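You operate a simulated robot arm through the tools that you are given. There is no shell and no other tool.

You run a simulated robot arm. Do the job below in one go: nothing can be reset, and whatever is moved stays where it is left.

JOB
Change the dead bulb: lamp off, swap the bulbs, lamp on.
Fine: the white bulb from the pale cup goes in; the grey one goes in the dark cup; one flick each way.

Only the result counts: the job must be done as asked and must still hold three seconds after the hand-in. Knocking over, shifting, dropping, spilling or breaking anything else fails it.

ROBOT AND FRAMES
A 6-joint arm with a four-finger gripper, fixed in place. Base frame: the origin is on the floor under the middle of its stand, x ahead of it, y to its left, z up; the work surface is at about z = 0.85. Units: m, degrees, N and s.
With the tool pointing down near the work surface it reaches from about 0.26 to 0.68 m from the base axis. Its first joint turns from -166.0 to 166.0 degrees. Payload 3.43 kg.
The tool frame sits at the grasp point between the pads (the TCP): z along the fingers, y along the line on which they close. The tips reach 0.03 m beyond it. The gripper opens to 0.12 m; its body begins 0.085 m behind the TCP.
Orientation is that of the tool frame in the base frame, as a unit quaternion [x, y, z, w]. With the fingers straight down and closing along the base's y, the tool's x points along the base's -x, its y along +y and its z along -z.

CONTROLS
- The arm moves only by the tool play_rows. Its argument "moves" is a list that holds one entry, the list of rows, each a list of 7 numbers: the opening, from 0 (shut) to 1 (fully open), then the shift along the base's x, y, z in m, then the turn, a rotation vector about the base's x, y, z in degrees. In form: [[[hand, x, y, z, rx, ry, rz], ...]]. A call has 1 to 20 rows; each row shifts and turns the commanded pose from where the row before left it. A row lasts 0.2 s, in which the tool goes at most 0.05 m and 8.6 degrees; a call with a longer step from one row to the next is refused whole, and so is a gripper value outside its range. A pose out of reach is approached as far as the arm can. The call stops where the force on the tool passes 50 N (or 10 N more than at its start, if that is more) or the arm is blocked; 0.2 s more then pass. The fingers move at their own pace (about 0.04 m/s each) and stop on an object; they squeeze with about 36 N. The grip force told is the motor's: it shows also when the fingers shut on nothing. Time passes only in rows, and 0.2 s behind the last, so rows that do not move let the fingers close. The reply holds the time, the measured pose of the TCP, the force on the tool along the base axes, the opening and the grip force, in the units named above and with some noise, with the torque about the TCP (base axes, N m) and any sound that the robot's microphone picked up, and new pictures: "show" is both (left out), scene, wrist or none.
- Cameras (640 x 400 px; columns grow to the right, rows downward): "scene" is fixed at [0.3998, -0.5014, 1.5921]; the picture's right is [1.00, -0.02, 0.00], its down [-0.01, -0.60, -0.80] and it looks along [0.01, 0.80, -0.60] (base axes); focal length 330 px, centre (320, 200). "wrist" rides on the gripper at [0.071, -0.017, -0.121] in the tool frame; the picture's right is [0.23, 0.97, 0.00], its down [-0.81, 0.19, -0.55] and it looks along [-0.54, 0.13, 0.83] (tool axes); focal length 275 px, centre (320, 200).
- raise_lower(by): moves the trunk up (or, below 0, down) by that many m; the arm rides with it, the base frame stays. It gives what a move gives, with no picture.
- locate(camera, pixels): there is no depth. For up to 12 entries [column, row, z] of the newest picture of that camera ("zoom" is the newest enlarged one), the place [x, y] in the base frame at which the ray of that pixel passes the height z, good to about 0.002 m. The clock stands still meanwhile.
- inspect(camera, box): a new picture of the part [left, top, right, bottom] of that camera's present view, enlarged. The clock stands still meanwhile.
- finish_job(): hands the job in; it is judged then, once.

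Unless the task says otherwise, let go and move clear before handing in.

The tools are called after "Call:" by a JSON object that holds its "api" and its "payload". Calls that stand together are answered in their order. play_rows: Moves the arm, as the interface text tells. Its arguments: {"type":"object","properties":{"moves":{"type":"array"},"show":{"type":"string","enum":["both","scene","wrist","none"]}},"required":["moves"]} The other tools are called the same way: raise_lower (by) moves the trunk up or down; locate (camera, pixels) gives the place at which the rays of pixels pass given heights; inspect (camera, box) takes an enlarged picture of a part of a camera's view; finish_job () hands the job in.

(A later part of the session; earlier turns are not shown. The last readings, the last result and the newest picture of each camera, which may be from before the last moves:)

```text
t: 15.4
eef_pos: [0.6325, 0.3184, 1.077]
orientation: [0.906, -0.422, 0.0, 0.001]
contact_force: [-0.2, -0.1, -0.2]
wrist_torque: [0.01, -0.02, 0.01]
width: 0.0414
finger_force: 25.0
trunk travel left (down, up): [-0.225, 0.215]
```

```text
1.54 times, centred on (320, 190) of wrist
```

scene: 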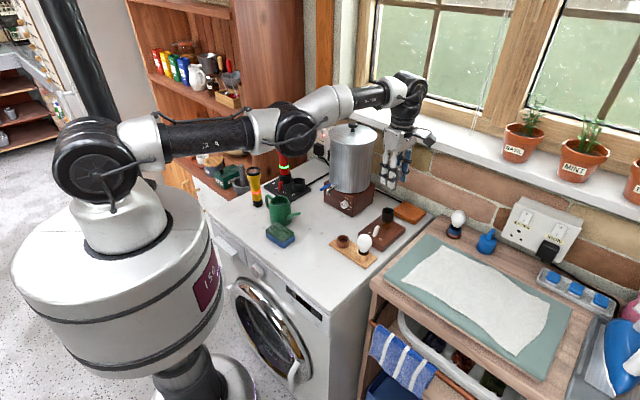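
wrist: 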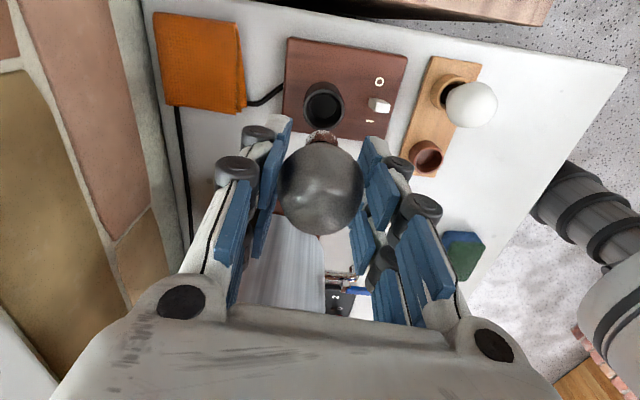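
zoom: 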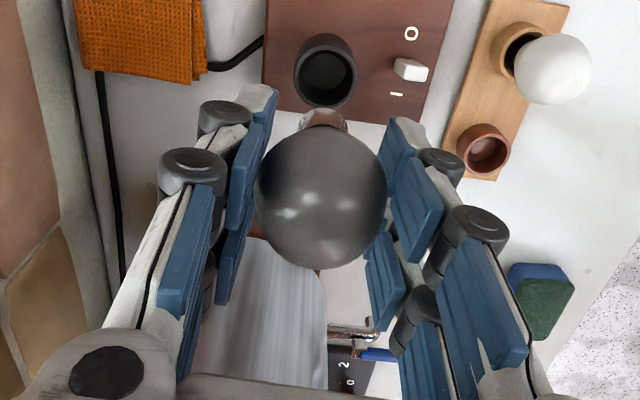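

The bulb is out and the holder at wrist (323,107) is empty and black. I'll note the holder and dark-cup centres, then carry the bulb over the dark cup.

Call:
{"api": "locate", "payload": {"camera": "wrist", "pixels": [[323.2, 106.9, 0.93], [323.2, 106.9, 0.94], [323.2, 106.9, 0.95], [425.8, 157.5, 0.875], [425.8, 157.5, 0.882], [425.8, 157.5, 0.89]]}}

Call:
{"api": "play_rows", "payload": {"moves": [[[0.3, -0.0245, -0.0111, -0.004, 0, 0, 0], [0.3, -0.0245, -0.0111, -0.008, 0, 0, 0], [0.3, -0.0245, -0.0111, -0.008, 0, 0, 0], [0.3, -0.0245, -0.0111, -0.008, 0, 0, 0], [0.3, -0.0245, -0.0111, -0.008, 0, 0, 0], [0.3, -0.0245, -0.0111, -0.008, 0, 0, 0], [0.3, 0, 0, 0, 0, 0, 0]]], "show": "both"}}

Call:
{"api": "inspect", "payload": {"camera": "scene", "box": [310, 160, 410, 270]}}

Call:
{"api": "inspect", "payload": {"camera": "wrist", "box": [240, 40, 440, 240]}}

```text
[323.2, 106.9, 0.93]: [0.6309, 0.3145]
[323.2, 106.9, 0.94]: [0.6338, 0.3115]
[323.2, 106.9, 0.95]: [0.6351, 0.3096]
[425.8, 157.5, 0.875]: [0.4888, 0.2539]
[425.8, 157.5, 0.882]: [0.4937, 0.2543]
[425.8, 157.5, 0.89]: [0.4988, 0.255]
```

```text
t: 17.0
eef_pos: [0.6302, 0.3216, 1.0502]
orientation: [0.907, -0.422, 0.0, 0.001]
contact_force: [0.1, -0.2, 0.2]
wrist_torque: [-0.02, -0.02, -0.02]
width: 0.0413
finger_force: 25.1
out of reach, approached as far as the arm can: row 1, 2, 3, 4, 5, 6
trunk travel left (down, up): [-0.225, 0.215]
```

scene: 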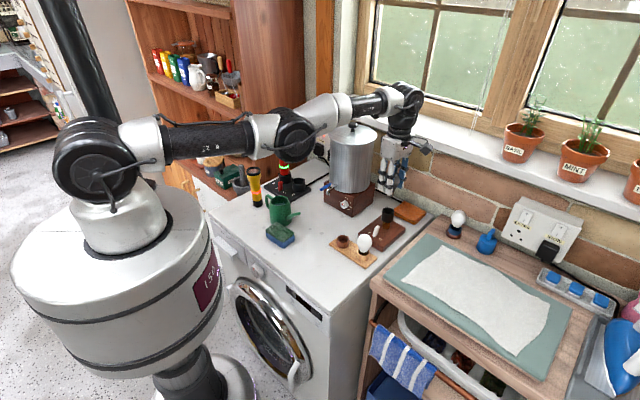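
wrist: 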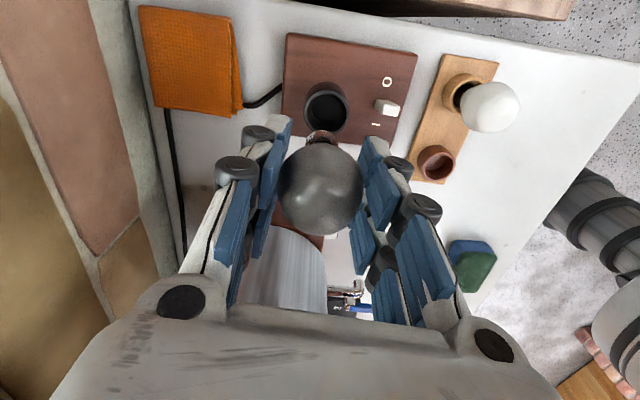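

```text
3.64 times, centred on (360, 215) of scene
```

zoom: 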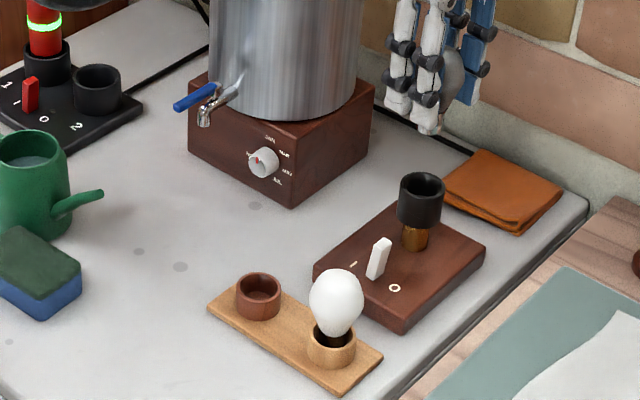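

```text
2.00 times, centred on (340, 140) of wrist
```

zoom: 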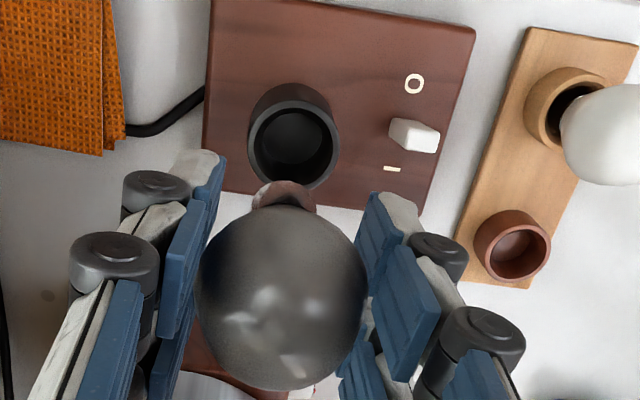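

The carry was refused as out of reach: the elbow (scene (295,130)) flipped below the arm line while stretched, so this branch can't fold inward. I'll send one still row to learn where the commanded pose stands before recovering.

Call:
{"api": "play_rows", "payload": {"moves": [[[0.3, 0, 0, 0, 0, 0, 0]]], "show": "none"}}

```text
t: 17.4
eef_pos: [0.6304, 0.3207, 1.0506]
orientation: [0.907, -0.422, 0.0, 0.001]
contact_force: [-0.2, -0.4, 0.7]
wrist_torque: [0.04, -0.02, 0.02]
width: 0.0415
finger_force: 24.8
trunk travel left (down, up): [-0.225, 0.215]
```

The commanded pose reset to where the arm is. I'll stretch outward in small steps to straighten the elbow, then look at which way it bends.

Call:
{"api": "play_rows", "payload": {"moves": [[[0.3, 0.003, 0.0015, 0, 0, 0, 0], [0.3, 0.003, 0.0015, 0, 0, 0, 0], [0.3, 0.003, 0.0015, 0, 0, 0, 0], [0.3, 0.003, 0.0015, 0, 0, 0, 0], [0.3, 0.003, 0.0015, 0, 0, 0, 0], [0.3, 0.003, 0.0015, 0, 0, 0, 0]]], "show": "scene"}}

```text
t: 18.8
eef_pos: [0.6329, 0.3231, 1.05]
orientation: [0.906, -0.422, 0.001, 0.0]
contact_force: [0.1, 0.5, -0.9]
wrist_torque: [0.01, 0.04, 0.01]
width: 0.0412
finger_force: 24.8
out of reach, approached as far as the arm can: row 2, 3, 4, 5, 6
trunk travel left (down, up): [-0.225, 0.215]
```

scene: 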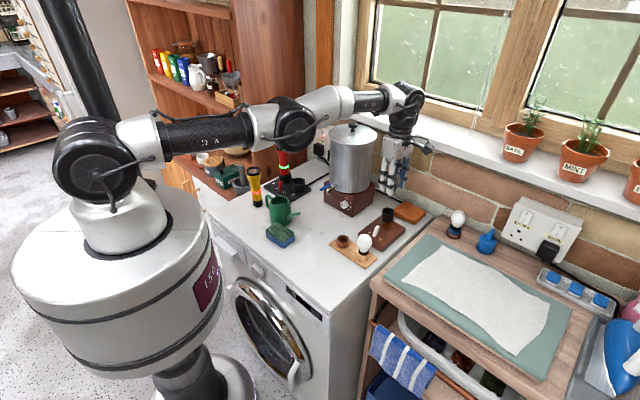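

At r ≈ 0.711 the arm is fully stretched (elbow (295,124), nearly on the line). I'll try folding inward in small steps and see whether it goes.

Call:
{"api": "play_rows", "payload": {"moves": [[[0.3, -0.003, -0.0015, 0, 0, 0, 0], [0.3, -0.003, -0.0015, 0, 0, 0, 0], [0.3, -0.003, -0.0015, 0, 0, 0, 0], [0.3, -0.003, -0.0015, 0, 0, 0, 0], [0.3, -0.003, -0.0015, 0, 0, 0, 0]]], "show": "scene"}}

```text
t: 20.0
eef_pos: [0.6301, 0.322, 1.0502]
orientation: [0.906, -0.422, 0.0, 0.001]
contact_force: [-0.3, 0.0, -0.1]
wrist_torque: [-0.03, 0.02, -0.01]
width: 0.041
finger_force: 25.4
out of reach, approached as far as the arm can: row 2, 3, 4, 5
trunk travel left (down, up): [-0.225, 0.215]
```

scene: 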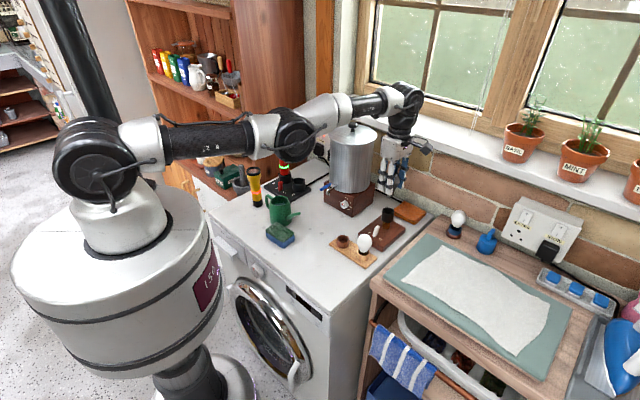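

Folding inward still stalls with the elbow below the line at (295,130). I'll overstretch with one larger outward step, so the solver may settle with the elbow on the upper side.

Call:
{"api": "play_rows", "payload": {"moves": [[[0.3, 0.036, 0.018, 0, 0, 0, 0], [0.3, 0, 0, 0, 0, 0, 0]]], "show": "scene"}}

```text
t: 20.6
eef_pos: [0.6327, 0.3219, 1.0523]
orientation: [0.906, -0.423, 0.0, -0.001]
contact_force: [0.1, -0.2, -0.3]
wrist_torque: [-0.01, -0.01, 0.0]
width: 0.041
finger_force: 25.1
out of reach, approached as far as the arm can: row 1
trunk travel left (down, up): [-0.225, 0.215]
```

scene: 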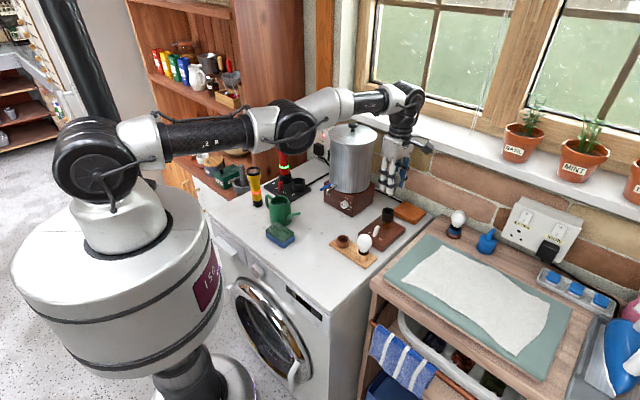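

The pose barely changed (r ≈ 0.710), and the elbow seems close to straight. I'll zoom on the elbow to judge which side of the line it is on.

Call:
{"api": "inspect", "payload": {"camera": "scene", "box": [40, 60, 440, 240]}}

Call:
{"api": "play_rows", "payload": {"moves": [[[0.3, -0.003, -0.0015, 0, 0, 0, 0], [0.3, -0.003, -0.0015, 0, 0, 0, 0], [0.3, -0.003, -0.0015, 0, 0, 0, 0]]], "show": "none"}}

Call:
{"api": "inspect", "payload": {"camera": "scene", "box": [40, 60, 440, 240]}}

```text
1.60 times, centred on (240, 150) of scene
```

zoom: 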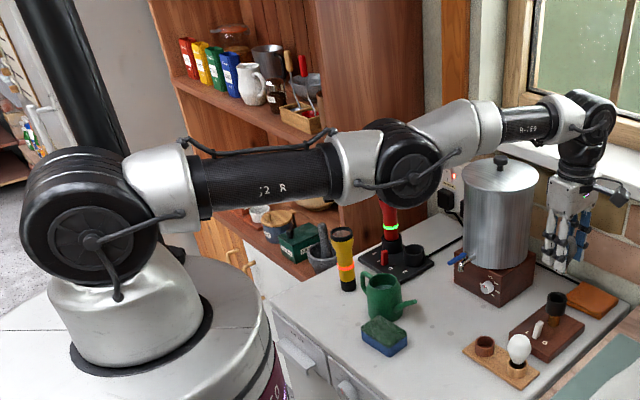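

```text
t: 21.4
eef_pos: [0.6311, 0.3201, 1.0524]
orientation: [0.906, -0.422, 0.0, 0.0]
contact_force: [-0.5, -0.1, -0.5]
wrist_torque: [-0.01, -0.01, 0.02]
width: 0.0408
finger_force: 24.9
out of reach, approached as far as the arm can: row 2, 3
trunk travel left (down, up): [-0.225, 0.215]
```

```text
1.60 times, centred on (240, 150) of scene
```

zoom: 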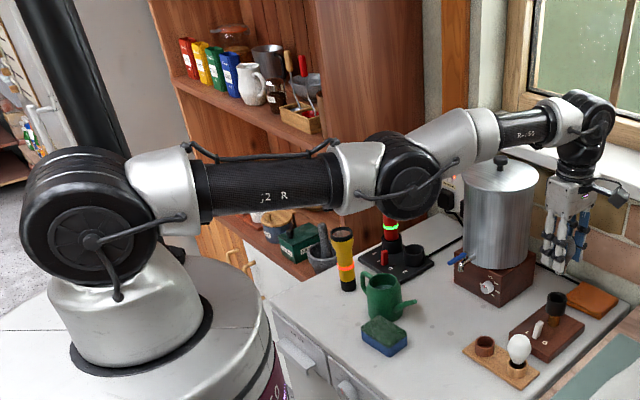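

The zoom shows the upper arm dipping to the elbow at (408,178) and the forearm rising, so it's still elbow-down. I'll creep outward in half-millimetre steps so the solver can settle right at full stretch, then test folding in.

Call:
{"api": "play_rows", "payload": {"moves": [[[0.3, 0.0009, 0.00045, 0, 0, 0, 0], [0.3, 0.0009, 0.00045, 0, 0, 0, 0], [0.3, 0.00045, 0.00022, 0, 0, 0, 0], [0.3, 0.00045, 0.00022, 0, 0, 0, 0], [0.3, 0.00045, 0.00022, 0, 0, 0, 0], [0.3, 0.00045, 0.00022, 0, 0, 0, 0], [0.3, 0.00045, 0.00022, 0, 0, 0, 0], [0.3, 0.00045, 0.00022, 0, 0, 0, 0], [0.3, 0.00045, 0.00022, 0, 0, 0, 0], [0.3, 0.00045, 0.00022, 0, 0, 0, 0], [0.3, 0.00045, 0.00022, 0, 0, 0, 0], [0.3, 0.00045, 0.00022, 0, 0, 0, 0], [0.3, 0.00045, 0.00022, 0, 0, 0, 0], [0.3, 0.00045, 0.00022, 0, 0, 0, 0]]], "show": "none"}}

Call:
{"api": "inspect", "payload": {"camera": "scene", "box": [40, 60, 440, 240]}}

```text
t: 24.4
eef_pos: [0.6329, 0.3225, 1.0515]
orientation: [0.907, -0.422, 0.0, 0.001]
contact_force: [-0.3, -0.2, -0.4]
wrist_torque: [0.02, 0.0, 0.04]
width: 0.0408
finger_force: 24.9
out of reach, approached as far as the arm can: row 11
trunk travel left (down, up): [-0.225, 0.215]
```

```text
1.60 times, centred on (240, 150) of scene
```

zoom: 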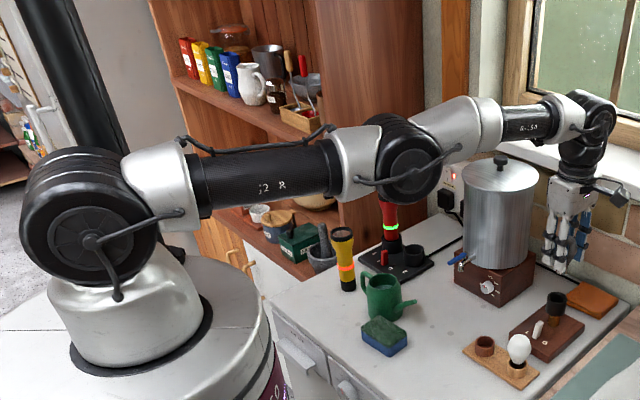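

Only row 11 was reported out of reach, and the elbow moved up to (408,160). I'll test folding inward in small steps again.

Call:
{"api": "play_rows", "payload": {"moves": [[[0.3, -0.0018, -0.0009, 0, 0, 0, 0], [0.3, -0.0018, -0.0009, 0, 0, 0, 0], [0.3, -0.0018, -0.0009, 0, 0, 0, 0], [0.3, -0.0018, -0.0009, 0, 0, 0, 0]]], "show": "none"}}

Call:
{"api": "inspect", "payload": {"camera": "scene", "box": [40, 60, 440, 240]}}

```text
t: 25.4
eef_pos: [0.6304, 0.3208, 1.0522]
orientation: [0.907, -0.422, 0.0, 0.001]
contact_force: [0.3, -0.7, -0.4]
wrist_torque: [0.01, -0.04, 0.0]
width: 0.0408
finger_force: 25.0
out of reach, approached as far as the arm can: row 4
trunk travel left (down, up): [-0.225, 0.215]
```

```text
1.60 times, centred on (240, 150) of scene
```

zoom: 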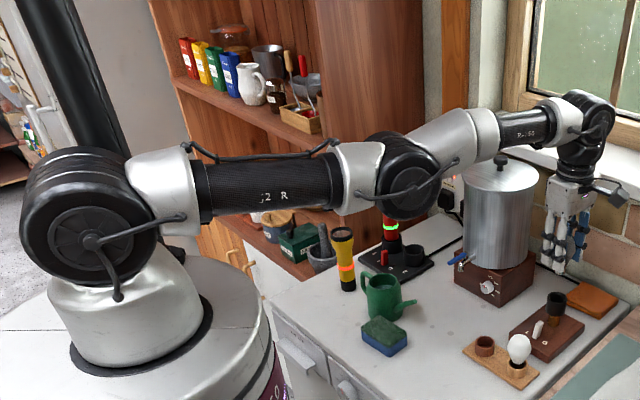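

It still folds to the lower branch (elbow (408,178)). I'll try a couple of different overstretch sizes and then fold in, checking the elbow after each.

Call:
{"api": "play_rows", "payload": {"moves": [[[0.3, 0.0027, 0.0013, 0, 0, 0, 0], [0.3, 0.009, 0.0045, 0, 0, 0, 0]]], "show": "none"}}

Call:
{"api": "inspect", "payload": {"camera": "scene", "box": [240, 80, 440, 200]}}

Call:
{"api": "play_rows", "payload": {"moves": [[[0.3, 0.018, 0.009, 0, 0, 0, 0]]], "show": "none"}}

Call:
{"api": "inspect", "payload": {"camera": "scene", "box": [240, 80, 440, 200]}}

Call:
{"api": "play_rows", "payload": {"moves": [[[0.3, 0.0045, 0.0022, 0, 0, 0, 0]]], "show": "none"}}

Call:
{"api": "inspect", "payload": {"camera": "scene", "box": [240, 80, 440, 200]}}

```text
t: 26.0
eef_pos: [0.6324, 0.3211, 1.0522]
orientation: [0.906, -0.423, 0.0, 0.0]
contact_force: [0.1, -0.8, -0.2]
wrist_torque: [-0.02, -0.01, 0.0]
width: 0.041
finger_force: 25.0
out of reach, approached as far as the arm can: row 2
trunk travel left (down, up): [-0.225, 0.215]
```

```text
3.20 times, centred on (340, 140) of scene
```

zoom: 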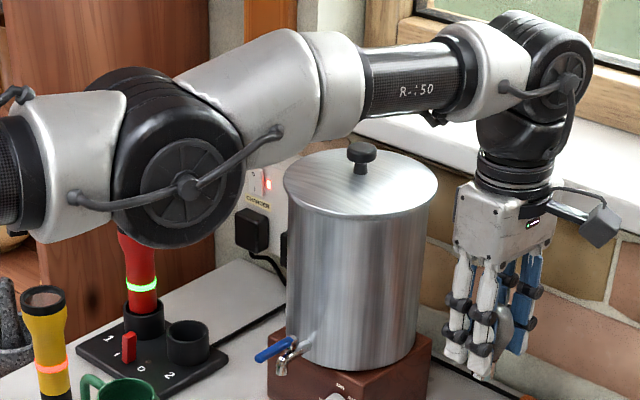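

```text
t: 26.4
eef_pos: [0.6338, 0.3224, 1.052]
orientation: [0.906, -0.423, 0.0, 0.001]
contact_force: [0.1, -0.2, -0.8]
wrist_torque: [-0.01, 0.01, -0.04]
width: 0.0407
finger_force: 24.5
out of reach, approached as far as the arm can: row 1
trunk travel left (down, up): [-0.225, 0.215]
```

```text
3.20 times, centred on (340, 140) of scene
```

zoom: 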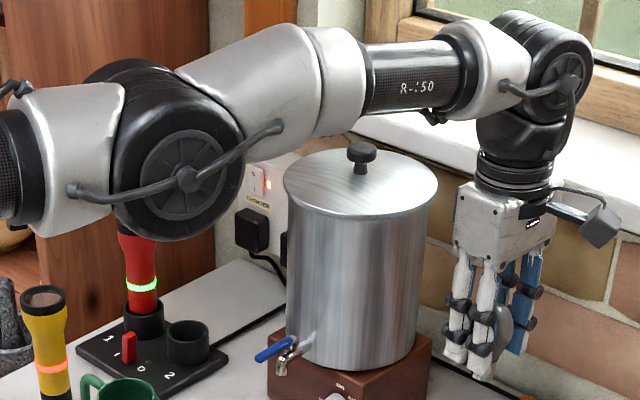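

```text
t: 26.8
eef_pos: [0.6322, 0.3228, 1.0527]
orientation: [0.906, -0.422, 0.0, 0.0]
contact_force: [-0.3, -0.7, -0.2]
wrist_torque: [0.0, 0.04, -0.02]
width: 0.0408
finger_force: 25.0
out of reach, approached as far as the arm can: row 1
trunk travel left (down, up): [-0.225, 0.215]
```

```text
3.20 times, centred on (340, 140) of scene
```

zoom: 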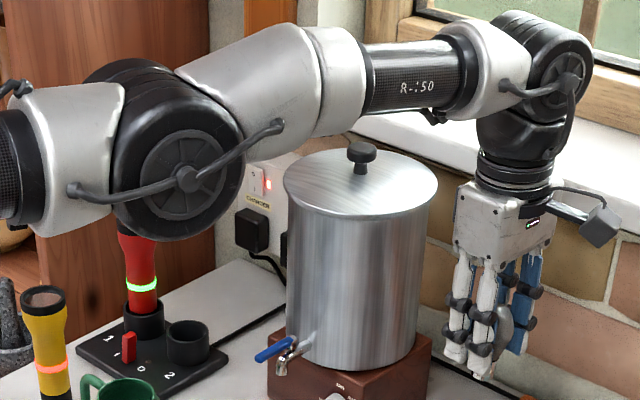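

The elbow disc rose to zoom (186,177), close to the shoulder–wrist line. I'll test folding inward again from here.

Call:
{"api": "play_rows", "payload": {"moves": [[[0.3, -0.0027, -0.0013, 0, 0, 0, 0], [0.3, -0.0027, -0.0013, 0, 0, 0, 0], [0.3, -0.0027, -0.0013, 0, 0, 0, 0]]], "show": "none"}}

Call:
{"api": "inspect", "payload": {"camera": "scene", "box": [240, 80, 440, 200]}}

```text
t: 27.6
eef_pos: [0.6305, 0.321, 1.0513]
orientation: [0.906, -0.423, 0.001, -0.001]
contact_force: [0.7, 0.2, 0.0]
wrist_torque: [0.02, 0.02, -0.01]
width: 0.0409
finger_force: 24.9
out of reach, approached as far as the arm can: row 2, 3
trunk travel left (down, up): [-0.225, 0.215]
```

```text
3.20 times, centred on (340, 140) of scene
```

zoom: 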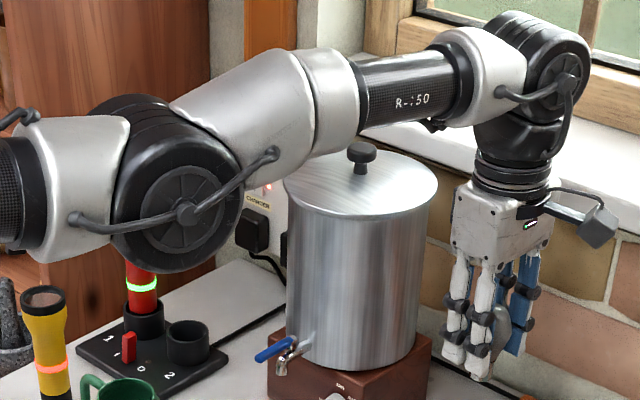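

It went to the lower branch again (elbow zoom (186,212)). I'll try overstretching with a moderate step twice and then an immediate inward move within the same call.

Call:
{"api": "play_rows", "payload": {"moves": [[[0.3, 0.003, 0.0015, 0, 0, 0, 0], [0.3, 0.018, 0.009, 0, 0, 0, 0], [0.3, 0.018, 0.009, 0, 0, 0, 0], [0.3, 0.018, 0.009, 0, 0, 0, 0], [0.3, -0.006, -0.003, 0, 0, 0, 0], [0.3, -0.006, -0.003, 0, 0, 0, 0]]], "show": "none"}}

Call:
{"api": "inspect", "payload": {"camera": "scene", "box": [240, 80, 440, 200]}}

```text
t: 29.0
eef_pos: [0.6302, 0.3204, 1.0529]
orientation: [0.906, -0.422, 0.0, 0.001]
contact_force: [0.0, 0.5, -0.4]
wrist_torque: [-0.01, -0.04, 0.02]
width: 0.0409
finger_force: 25.5
out of reach, approached as far as the arm can: row 2, 3, 4, 5, 6
trunk travel left (down, up): [-0.225, 0.215]
```

```text
3.20 times, centred on (340, 140) of scene
```

zoom: 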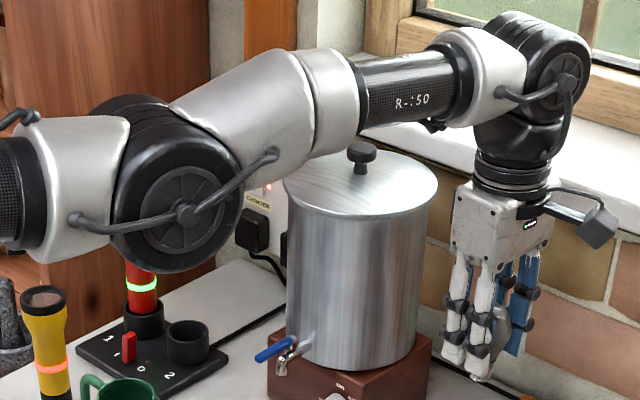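

The elbow keeps settling low, because lifting from full stretch bends the forearm upward; descending at full stretch should bend it the other way. I'll raise with the bulb well clear, then descend at full stretch and fold inward.

Call:
{"api": "play_rows", "payload": {"moves": [[[0.3, -0.0005, -0.0003, 0.02, 0, 0, 0], [0.3, -0.0008, -0.0004, 0.02, 0, 0, 0], [0.3, -0.0012, -0.0006, 0.02, 0, 0, 0], [0.3, -0.0014, -0.0007, 0.02, 0, 0, 0]]], "show": "none"}}

Call:
{"api": "inspect", "payload": {"camera": "scene", "box": [240, 60, 440, 200]}}

```text
t: 30.0
eef_pos: [0.6292, 0.3186, 1.1332]
orientation: [0.906, -0.423, -0.001, 0.002]
contact_force: [-0.1, 0.1, -1.2]
wrist_torque: [0.0, -0.01, -0.01]
width: 0.0409
finger_force: 24.5
trunk travel left (down, up): [-0.225, 0.215]
```

```text
2.86 times, centred on (340, 130) of scene
```

zoom: 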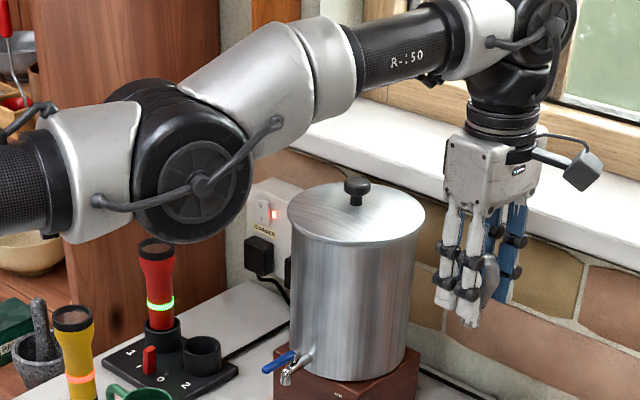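

The rise worked (z = 1.133, r ≈ 0.705) with the bulb still held at width 0.041. Now I'll descend 0.08 m at full stretch and then fold inward.

Call:
{"api": "play_rows", "payload": {"moves": [[[0.3, 0.0027, 0.0014, 0, 0, 0, 0], [0.3, 0.0036, 0.0018, -0.04, 0, 0, 0], [0.3, 0.0018, 0.0009, -0.04, 0, 0, 0], [0.3, -0.0027, -0.0013, 0, 0, 0, 0], [0.3, -0.0045, -0.0022, 0, 0, 0, 0], [0.3, -0.0045, -0.0022, 0, 0, 0, 0]]], "show": "none"}}

Call:
{"api": "inspect", "payload": {"camera": "scene", "box": [240, 80, 440, 200]}}

```text
t: 31.4
eef_pos: [0.6231, 0.3169, 1.0528]
orientation: [0.906, -0.423, 0.001, 0.001]
contact_force: [0.1, -0.5, -0.7]
wrist_torque: [-0.02, -0.03, -0.01]
width: 0.0409
finger_force: 24.5
trunk travel left (down, up): [-0.225, 0.215]
```

```text
3.20 times, centred on (340, 140) of scene
```

zoom: 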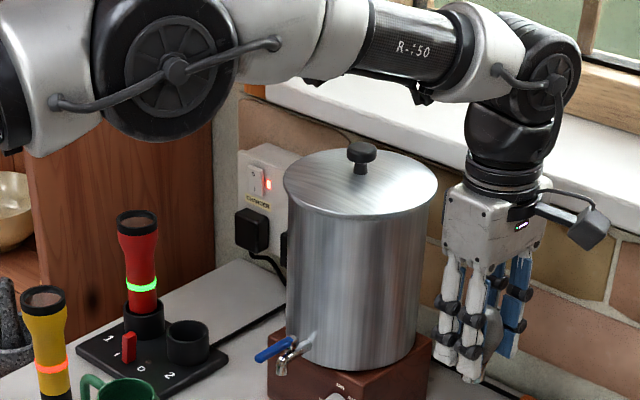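

The elbow is now clearly up (zoom (177,70)) and the arm folds inward normally. I'll carry the bulb to above the dark cup at the same height.

Call:
{"api": "play_rows", "payload": {"moves": [[[0.3, -0.02, -0.01, 0, 0, 0, 0], [0.3, -0.024, -0.011, 0, 0, 0, 0], [0.3, -0.024, -0.011, 0, 0, 0, 0], [0.3, -0.024, -0.011, 0, 0, 0, 0], [0.3, -0.024, -0.011, 0, 0, 0, 0], [0.3, -0.0216, -0.0104, -0.01, 0, 0, 0], [0.3, 0, 0, 0, 0, 0, 0]]], "show": "both"}}

Call:
{"api": "inspect", "payload": {"camera": "wrist", "box": [220, 60, 420, 260]}}

Call:
{"api": "inspect", "payload": {"camera": "scene", "box": [310, 160, 410, 270]}}

```text
t: 33.0
eef_pos: [0.4858, 0.2511, 1.0433]
orientation: [0.906, -0.423, 0.0, 0.001]
contact_force: [0.8, 0.4, -0.8]
wrist_torque: [0.02, 0.0, -0.03]
width: 0.0409
finger_force: 24.8
trunk travel left (down, up): [-0.225, 0.215]
```

scene: 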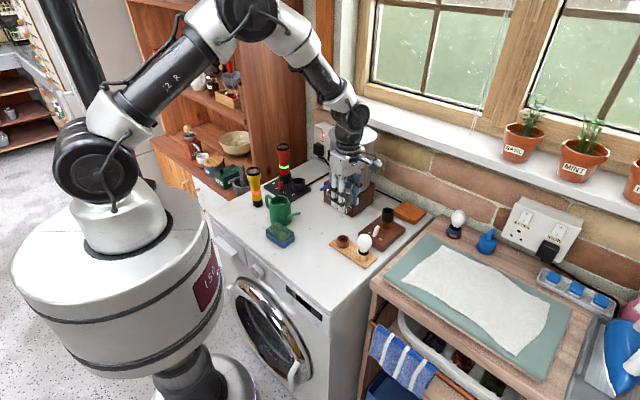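
wrist: 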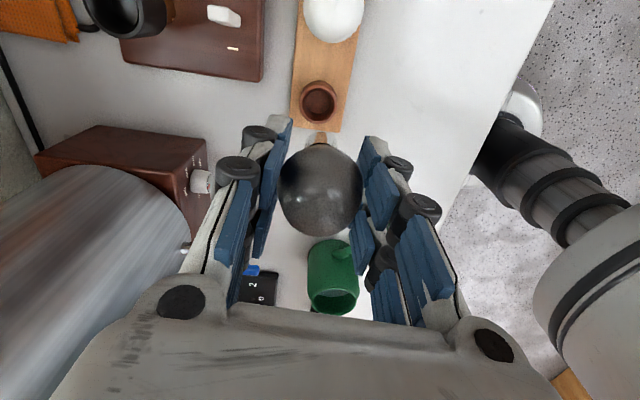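

```text
2.00 times, centred on (320, 160) of wrist
```

zoom: 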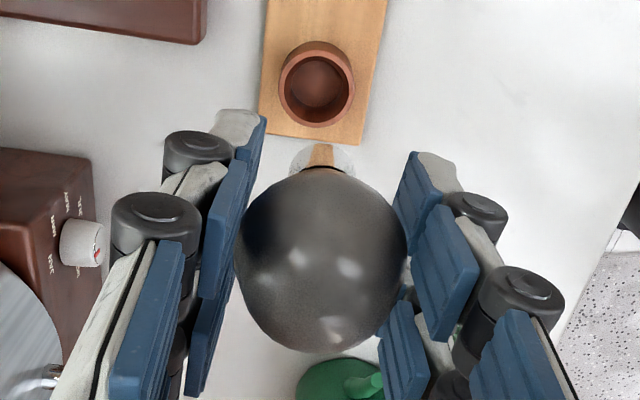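

```text
3.64 times, centred on (360, 215) of scene
```

zoom: 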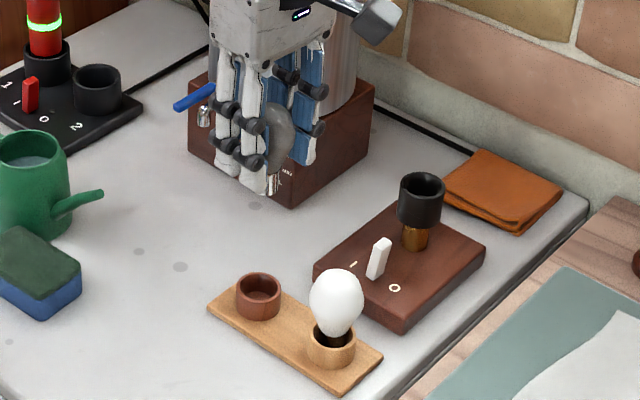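

The wrist view shows the dark cup at about (318.5,105) and the bulb hanging upright between the pads. I'll pin down the cup's centre before lowering.

Call:
{"api": "inspect", "payload": {"camera": "wrist", "box": [280, 60, 360, 140]}}

Call:
{"api": "inspect", "payload": {"camera": "scene", "box": [325, 220, 385, 270]}}

```text
5.00 times, centred on (320, 100) of wrist
```

zoom: 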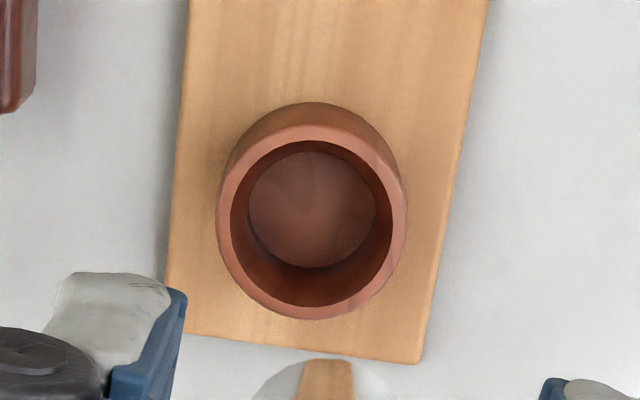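

```text
8.00 times, centred on (355, 245) of scene
```

zoom: 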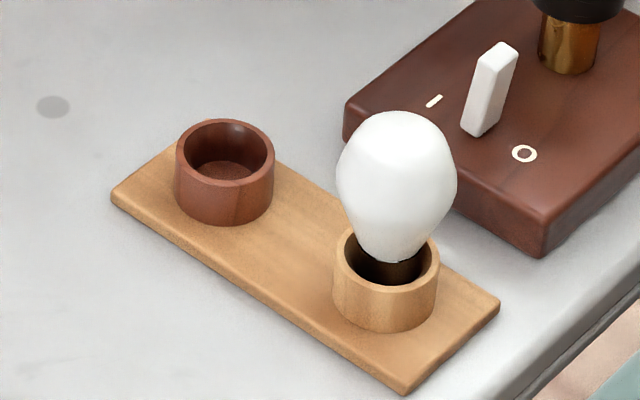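

The cup rim centre is at wrist (318.4,104.4) and scene (343.2,239.0). I'll triangulate it.

Call:
{"api": "locate", "payload": {"camera": "wrist", "pixels": [[318.4, 104.4, 0.87], [318.4, 104.4, 0.88], [318.4, 104.4, 0.885], [318.4, 104.4, 0.89]]}}

Call:
{"api": "locate", "payload": {"camera": "scene", "pixels": [[343.2, 239, 0.87], [343.2, 239, 0.88], [343.2, 239, 0.885], [343.2, 239, 0.89], [363.2, 251.5, 0.88], [363.2, 251.5, 0.885]]}}

```text
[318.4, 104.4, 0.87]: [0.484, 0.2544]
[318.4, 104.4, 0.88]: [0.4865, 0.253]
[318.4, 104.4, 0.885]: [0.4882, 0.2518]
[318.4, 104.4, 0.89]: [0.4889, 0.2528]
```

```text
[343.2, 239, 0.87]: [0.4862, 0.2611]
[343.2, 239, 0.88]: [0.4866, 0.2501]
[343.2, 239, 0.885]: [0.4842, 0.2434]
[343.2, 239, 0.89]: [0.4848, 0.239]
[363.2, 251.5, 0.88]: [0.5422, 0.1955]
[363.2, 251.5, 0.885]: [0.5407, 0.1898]
```

Cup centre is (0.4863, 0.2525, 0.878), with an inner width of about 33 mm against the bulb cap's ~22 mm. I'll nudge onto centre and lower to z ≈ 0.953, just above entry.

Call:
{"api": "play_rows", "payload": {"moves": [[[0.3, 0.0005, 0.0014, -0.01, 0, 0, 0], [0.3, 0, 0, -0.02, 0, 0, 0], [0.3, 0, 0, -0.02, 0, 0, 0], [0.3, 0, 0, -0.02, 0, 0, 0], [0.3, 0, 0, -0.02, 0, 0, 0], [0.3, 0, 0, 0, 0, 0, 0]]], "show": "both"}}

Call:
{"api": "inspect", "payload": {"camera": "scene", "box": [315, 200, 395, 270]}}

Call:
{"api": "inspect", "payload": {"camera": "wrist", "box": [240, 80, 400, 240]}}

```text
t: 34.4
eef_pos: [0.4854, 0.2533, 0.952]
orientation: [0.906, -0.422, 0.0, -0.001]
contact_force: [-0.3, 0.3, -1.1]
wrist_torque: [-0.01, -0.01, -0.01]
width: 0.0403
finger_force: 25.1
trunk travel left (down, up): [-0.225, 0.215]
```

scene: 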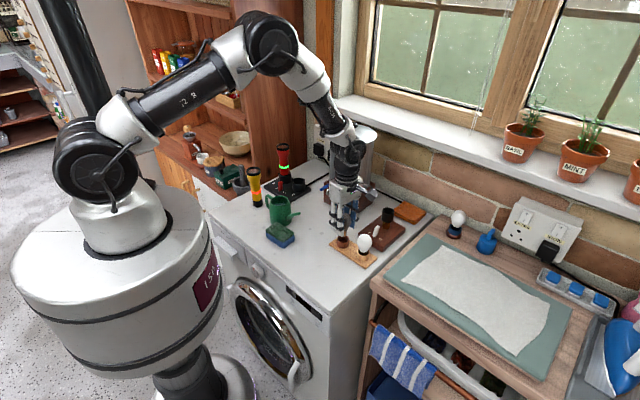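
wrist: 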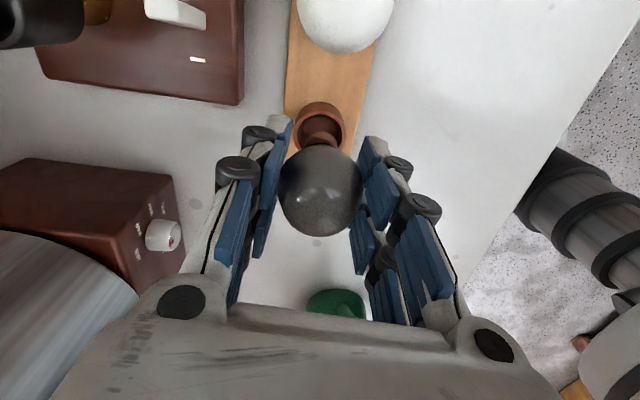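

```text
5.71 times, centred on (355, 235) of scene
```

zoom: 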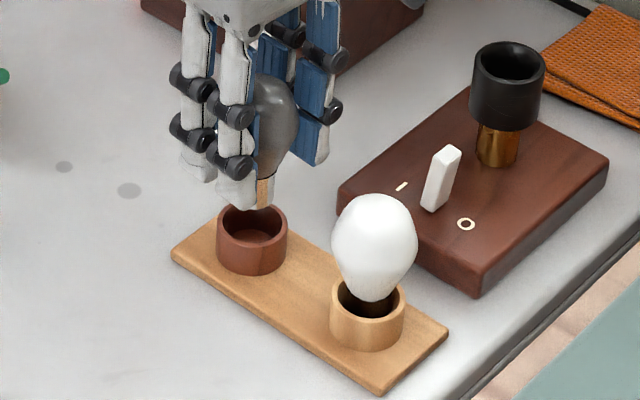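

```text
2.50 times, centred on (320, 160) of wrist
```

zoom: 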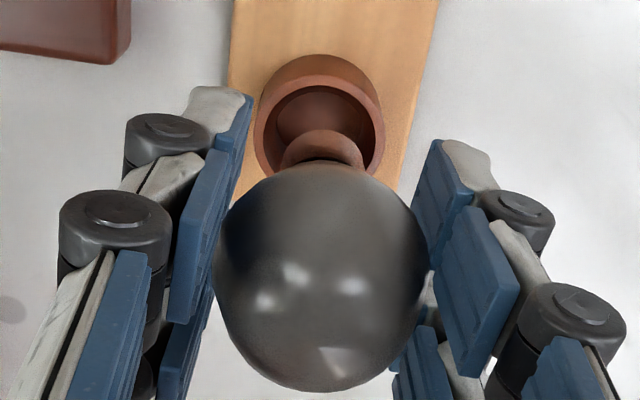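

The cap (scene zoom (263,195)) hangs directly over the dark cup and in line with it in the wrist view. I'll lower gradually and watch the force.

Call:
{"api": "play_rows", "payload": {"moves": [[[0.3, 0.0005, -0.0006, -0.008, 0, 0, 0], [0.3, 0, 0, -0.008, 0, 0, 0], [0.3, 0, 0, -0.008, 0, 0, 0], [0.3, 0, 0, -0.005, 0, 0, 0], [0.3, 0, 0, 0, 0, 0, 0]]], "show": "both"}}

Call:
{"api": "inspect", "payload": {"camera": "scene", "box": [315, 200, 395, 270]}}

Call:
{"api": "inspect", "payload": {"camera": "wrist", "box": [240, 80, 400, 240]}}

```text
t: 35.6
eef_pos: [0.4872, 0.2532, 0.9233]
orientation: [0.906, -0.422, 0.0, 0.0]
contact_force: [0.4, 0.2, -1.1]
wrist_torque: [0.0, 0.04, -0.03]
width: 0.0408
finger_force: 25.3
trunk travel left (down, up): [-0.225, 0.215]
```

scene: 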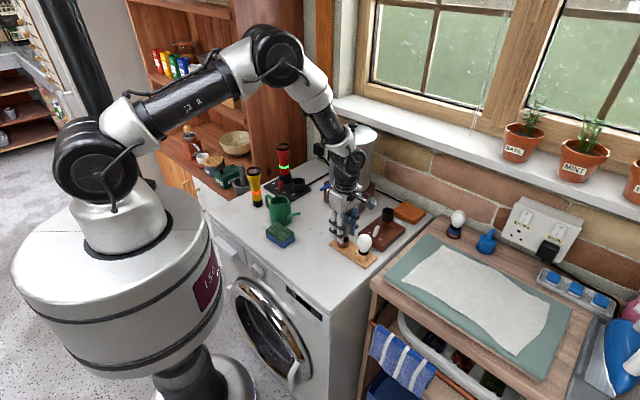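
wrist: 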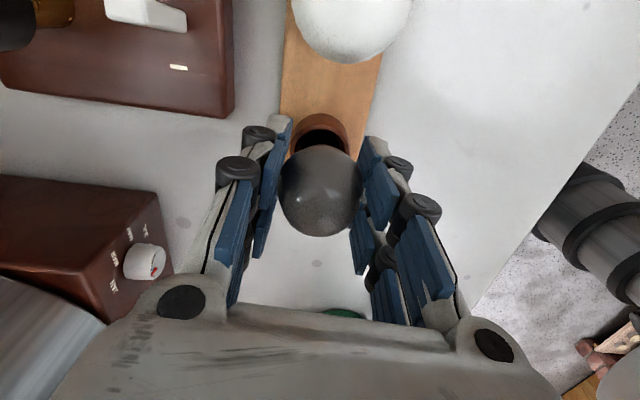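

```text
5.71 times, centred on (355, 235) of scene
```

zoom: 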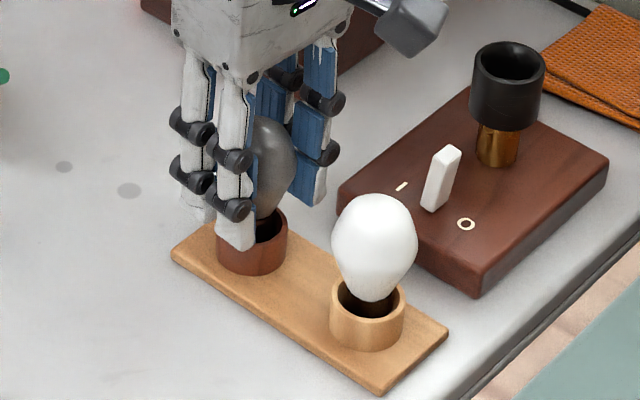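

```text
2.50 times, centred on (320, 160) of wrist
```

zoom: 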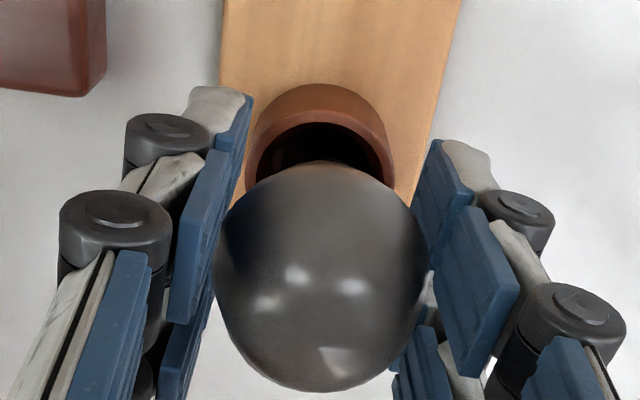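

The cap is inside the dark cup (wrist zoom (320,140)) with no contact yet. I'll continue in small steps to feel the floor.

Call:
{"api": "play_rows", "payload": {"moves": [[[0.3, -0.0007, -0.0006, -0.0025, 0, 0, 0], [0.3, 0, 0, -0.0025, 0, 0, 0], [0.3, 0, 0, 0, 0, 0, 0]]], "show": "none"}}

Call:
{"api": "inspect", "payload": {"camera": "scene", "box": [315, 200, 395, 270]}}

```text
t: 36.4
eef_pos: [0.4856, 0.2526, 0.9185]
orientation: [0.906, -0.423, -0.001, 0.0]
contact_force: [0.3, -0.4, -0.7]
wrist_torque: [-0.03, -0.02, 0.0]
width: 0.0405
finger_force: 25.4
trunk travel left (down, up): [-0.225, 0.215]
```

```text
5.71 times, centred on (355, 235) of scene
```

zoom: 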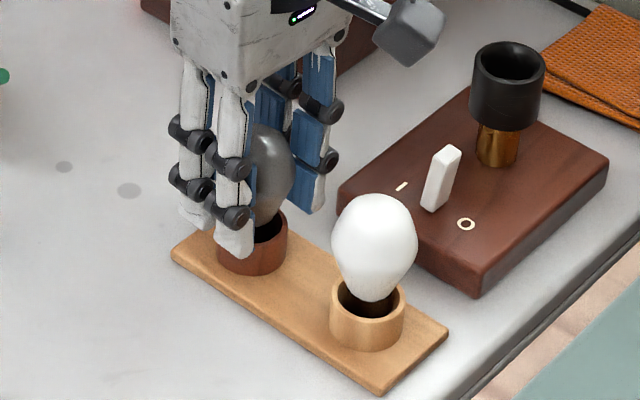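

No contact yet at z = 0.9185. I'll keep lowering in 1.5 mm steps.

Call:
{"api": "play_rows", "payload": {"moves": [[[0.3, 0, 0, -0.0015, 0, 0, 0], [0.3, 0, 0, -0.0015, 0, 0, 0], [0.3, 0, 0, 0, 0, 0, 0]]], "show": "none"}}

Call:
{"api": "inspect", "payload": {"camera": "scene", "box": [325, 210, 385, 265]}}

Call:
{"api": "inspect", "payload": {"camera": "wrist", "box": [240, 80, 400, 240]}}

```text
t: 37.2
eef_pos: [0.4865, 0.2533, 0.9168]
orientation: [0.906, -0.422, 0.001, -0.002]
contact_force: [-1.6, -1.6, 18.3]
wrist_torque: [0.05, 0.09, 0.01]
width: 0.041
finger_force: 25.5
trunk travel left (down, up): [-0.225, 0.215]
```

```text
7.27 times, centred on (355, 238) of scene
```

zoom: 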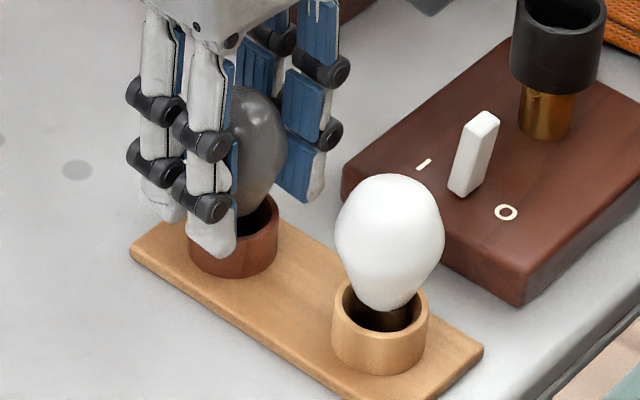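

```text
2.50 times, centred on (320, 160) of wrist
```

zoom: 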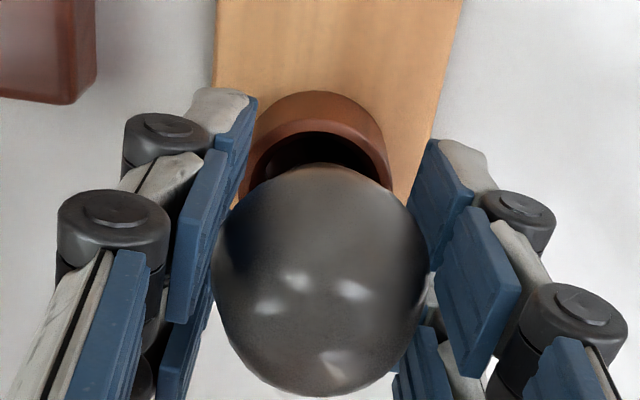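

The floor contact shows as 18 N at z = 0.9168, the expected seating height. I'll ease off 1 mm and open gently.

Call:
{"api": "play_rows", "payload": {"moves": [[[0.3, 0, 0, 0.001, 0, 0, 0], [0.35, 0, 0, 0, 0, 0, 0], [0.4, 0, 0, 0, 0, 0, 0], [0.5, 0, 0, 0, 0, 0, 0], [0.58, 0, 0, 0, 0, 0, 0], [0.58, 0, 0, 0, 0, 0, 0]]], "show": "both"}}

Call:
{"api": "inspect", "payload": {"camera": "scene", "box": [325, 210, 385, 265]}}

Call:
{"api": "inspect", "payload": {"camera": "wrist", "box": [220, 60, 420, 260]}}

```text
t: 38.6
eef_pos: [0.4871, 0.2526, 0.9159]
orientation: [0.906, -0.423, 0.0, 0.001]
contact_force: [-1.1, 1.2, 0.4]
wrist_torque: [0.0, 0.0, -0.01]
width: 0.0694
finger_force: 0.1
trunk travel left (down, up): [-0.225, 0.215]
```

scene: 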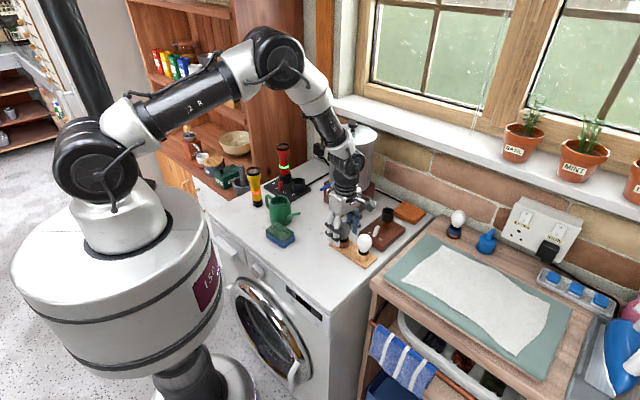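
wrist: 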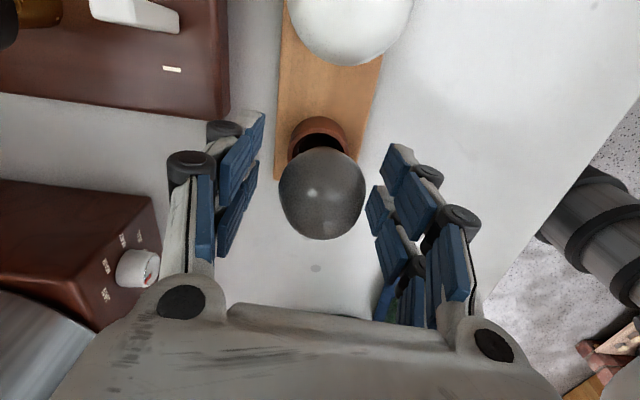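

```text
7.27 times, centred on (355, 238) of scene
```

zoom: 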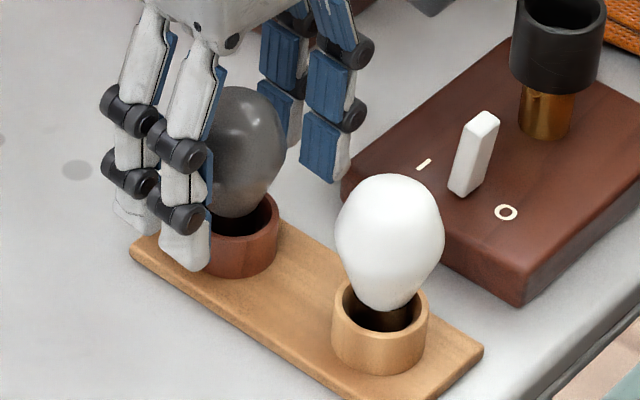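

```text
2.00 times, centred on (320, 160) of wrist
```

zoom: 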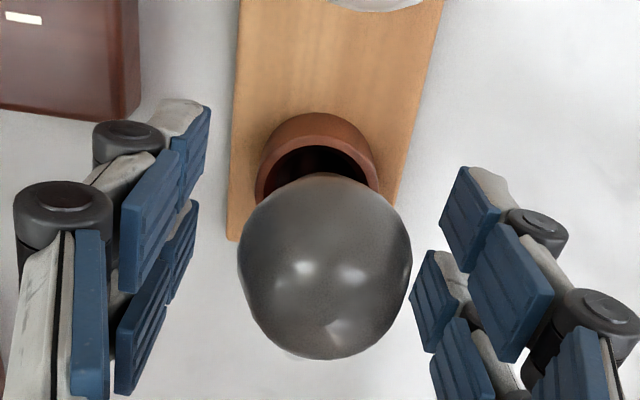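

The grey bulb stands upright in the dark cup, free of the pads. I'll rise straight up clear of it.

Call:
{"api": "play_rows", "payload": {"moves": [[[0.58, 0, 0, 0.015, 0, 0, 0], [0.58, 0, 0, 0.025, 0, 0, 0], [0.58, 0, 0, 0.03, 0, 0, 0], [0.58, 0, 0, 0.04, 0, 0, 0], [0.55, 0, 0, 0, 0, 0, 0]]], "show": "both"}}

Call:
{"api": "inspect", "payload": {"camera": "scene", "box": [325, 190, 405, 265]}}

```text
t: 39.8
eef_pos: [0.486, 0.2539, 1.0275]
orientation: [0.906, -0.422, 0.0, 0.001]
contact_force: [0.4, -0.6, -0.8]
wrist_torque: [0.03, 0.01, 0.0]
width: 0.0661
finger_force: 0.1
trunk travel left (down, up): [-0.225, 0.215]
```

scene: 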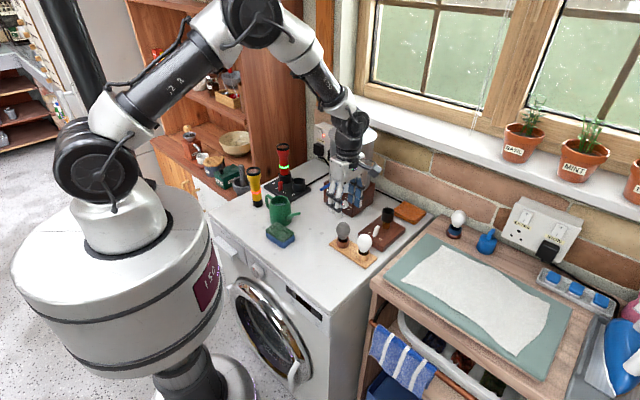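
wrist: 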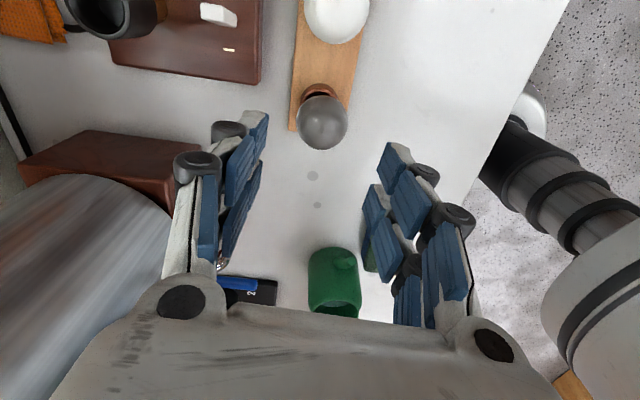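

```text
5.33 times, centred on (365, 228) of scene
```

zoom: 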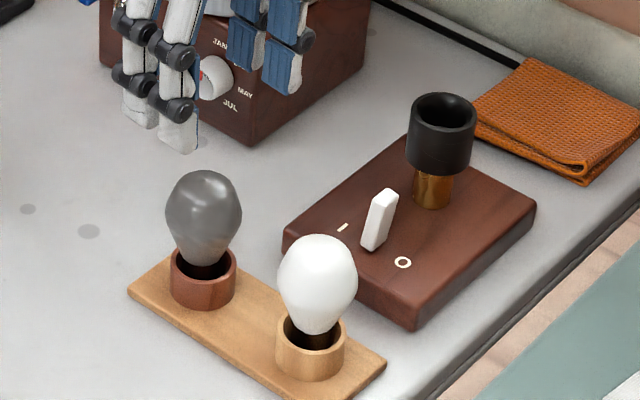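

The grey bulb sits upright in the dark cup. Next I'll move above the white bulb in the pale cup at about (0.543, 0.1975), turning −15° so the fingers clear the lever and the grey bulb.

Call:
{"api": "play_rows", "payload": {"moves": [[[0.55, 0.019, -0.0188, 0, 0, 0, -5], [0.55, 0.019, -0.0188, 0, 0, 0, -5], [0.55, 0.019, -0.0188, 0, 0, 0, -5], [0.55, 0, 0, 0, 0, 0, 0]]], "show": "both"}}

Call:
{"api": "inspect", "payload": {"camera": "wrist", "box": [250, 40, 410, 200]}}

Call:
{"api": "inspect", "payload": {"camera": "scene", "box": [335, 190, 405, 270]}}

```text
t: 40.8
eef_pos: [0.542, 0.1956, 1.0284]
orientation: [0.843, -0.538, 0.0, 0.0]
contact_force: [-0.7, -0.3, 0.3]
wrist_torque: [0.02, 0.0, -0.02]
width: 0.0656
finger_force: 0.0
trunk travel left (down, up): [-0.225, 0.215]
```

scene: 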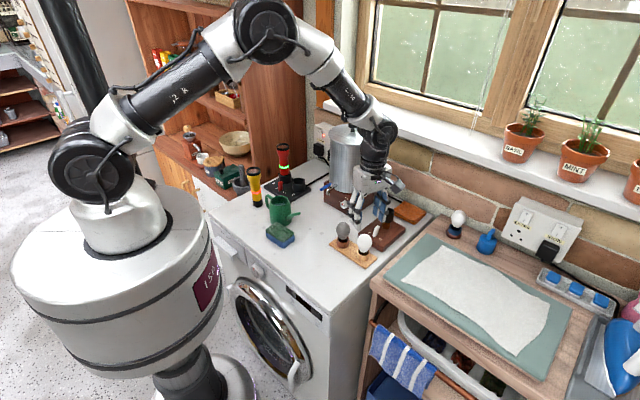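
wrist: 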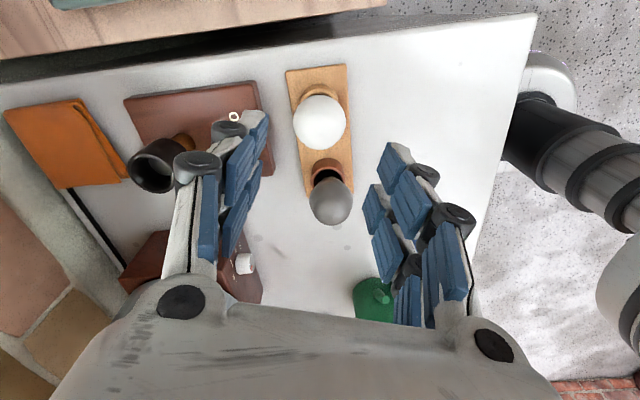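

```text
2.50 times, centred on (330, 120) of wrist
```

zoom: 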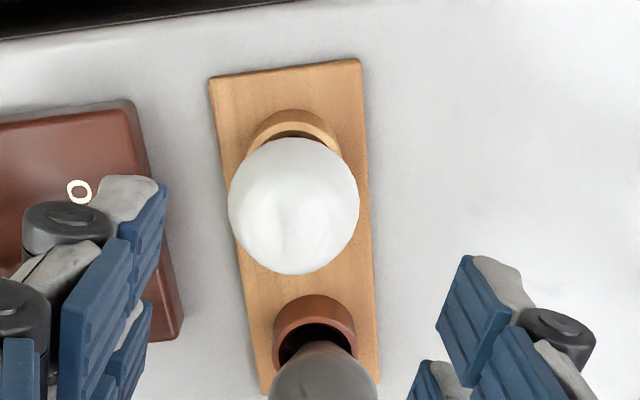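

```text
5.00 times, centred on (370, 230) of scene
```

zoom: 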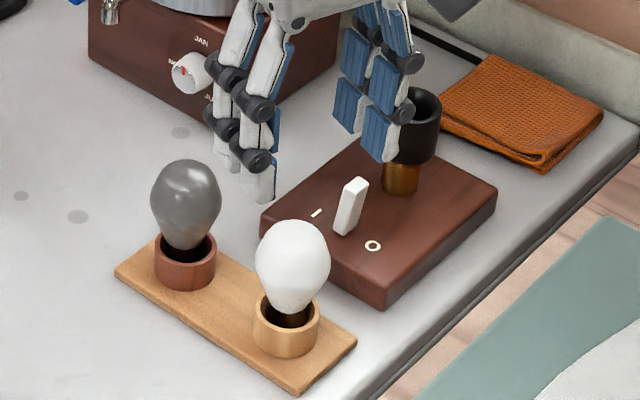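

The white bulb's globe is at wrist (319.6,122.4). I'll convert it to get the fine correction.

Call:
{"api": "locate", "payload": {"camera": "wrist", "pixels": [[319.6, 122.4, 0.905], [319.6, 122.4, 0.9125], [319.6, 122.4, 0.92]]}}

Call:
{"api": "locate", "payload": {"camera": "scene", "pixels": [[364.6, 242.5, 0.905], [364.6, 242.5, 0.9125], [364.6, 242.5, 0.92]]}}

```text
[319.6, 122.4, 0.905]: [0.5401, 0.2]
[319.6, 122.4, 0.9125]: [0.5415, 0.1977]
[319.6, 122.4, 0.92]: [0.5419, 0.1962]
```

```text
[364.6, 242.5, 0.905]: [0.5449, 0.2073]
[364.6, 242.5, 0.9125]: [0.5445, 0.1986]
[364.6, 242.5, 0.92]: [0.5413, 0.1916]
```

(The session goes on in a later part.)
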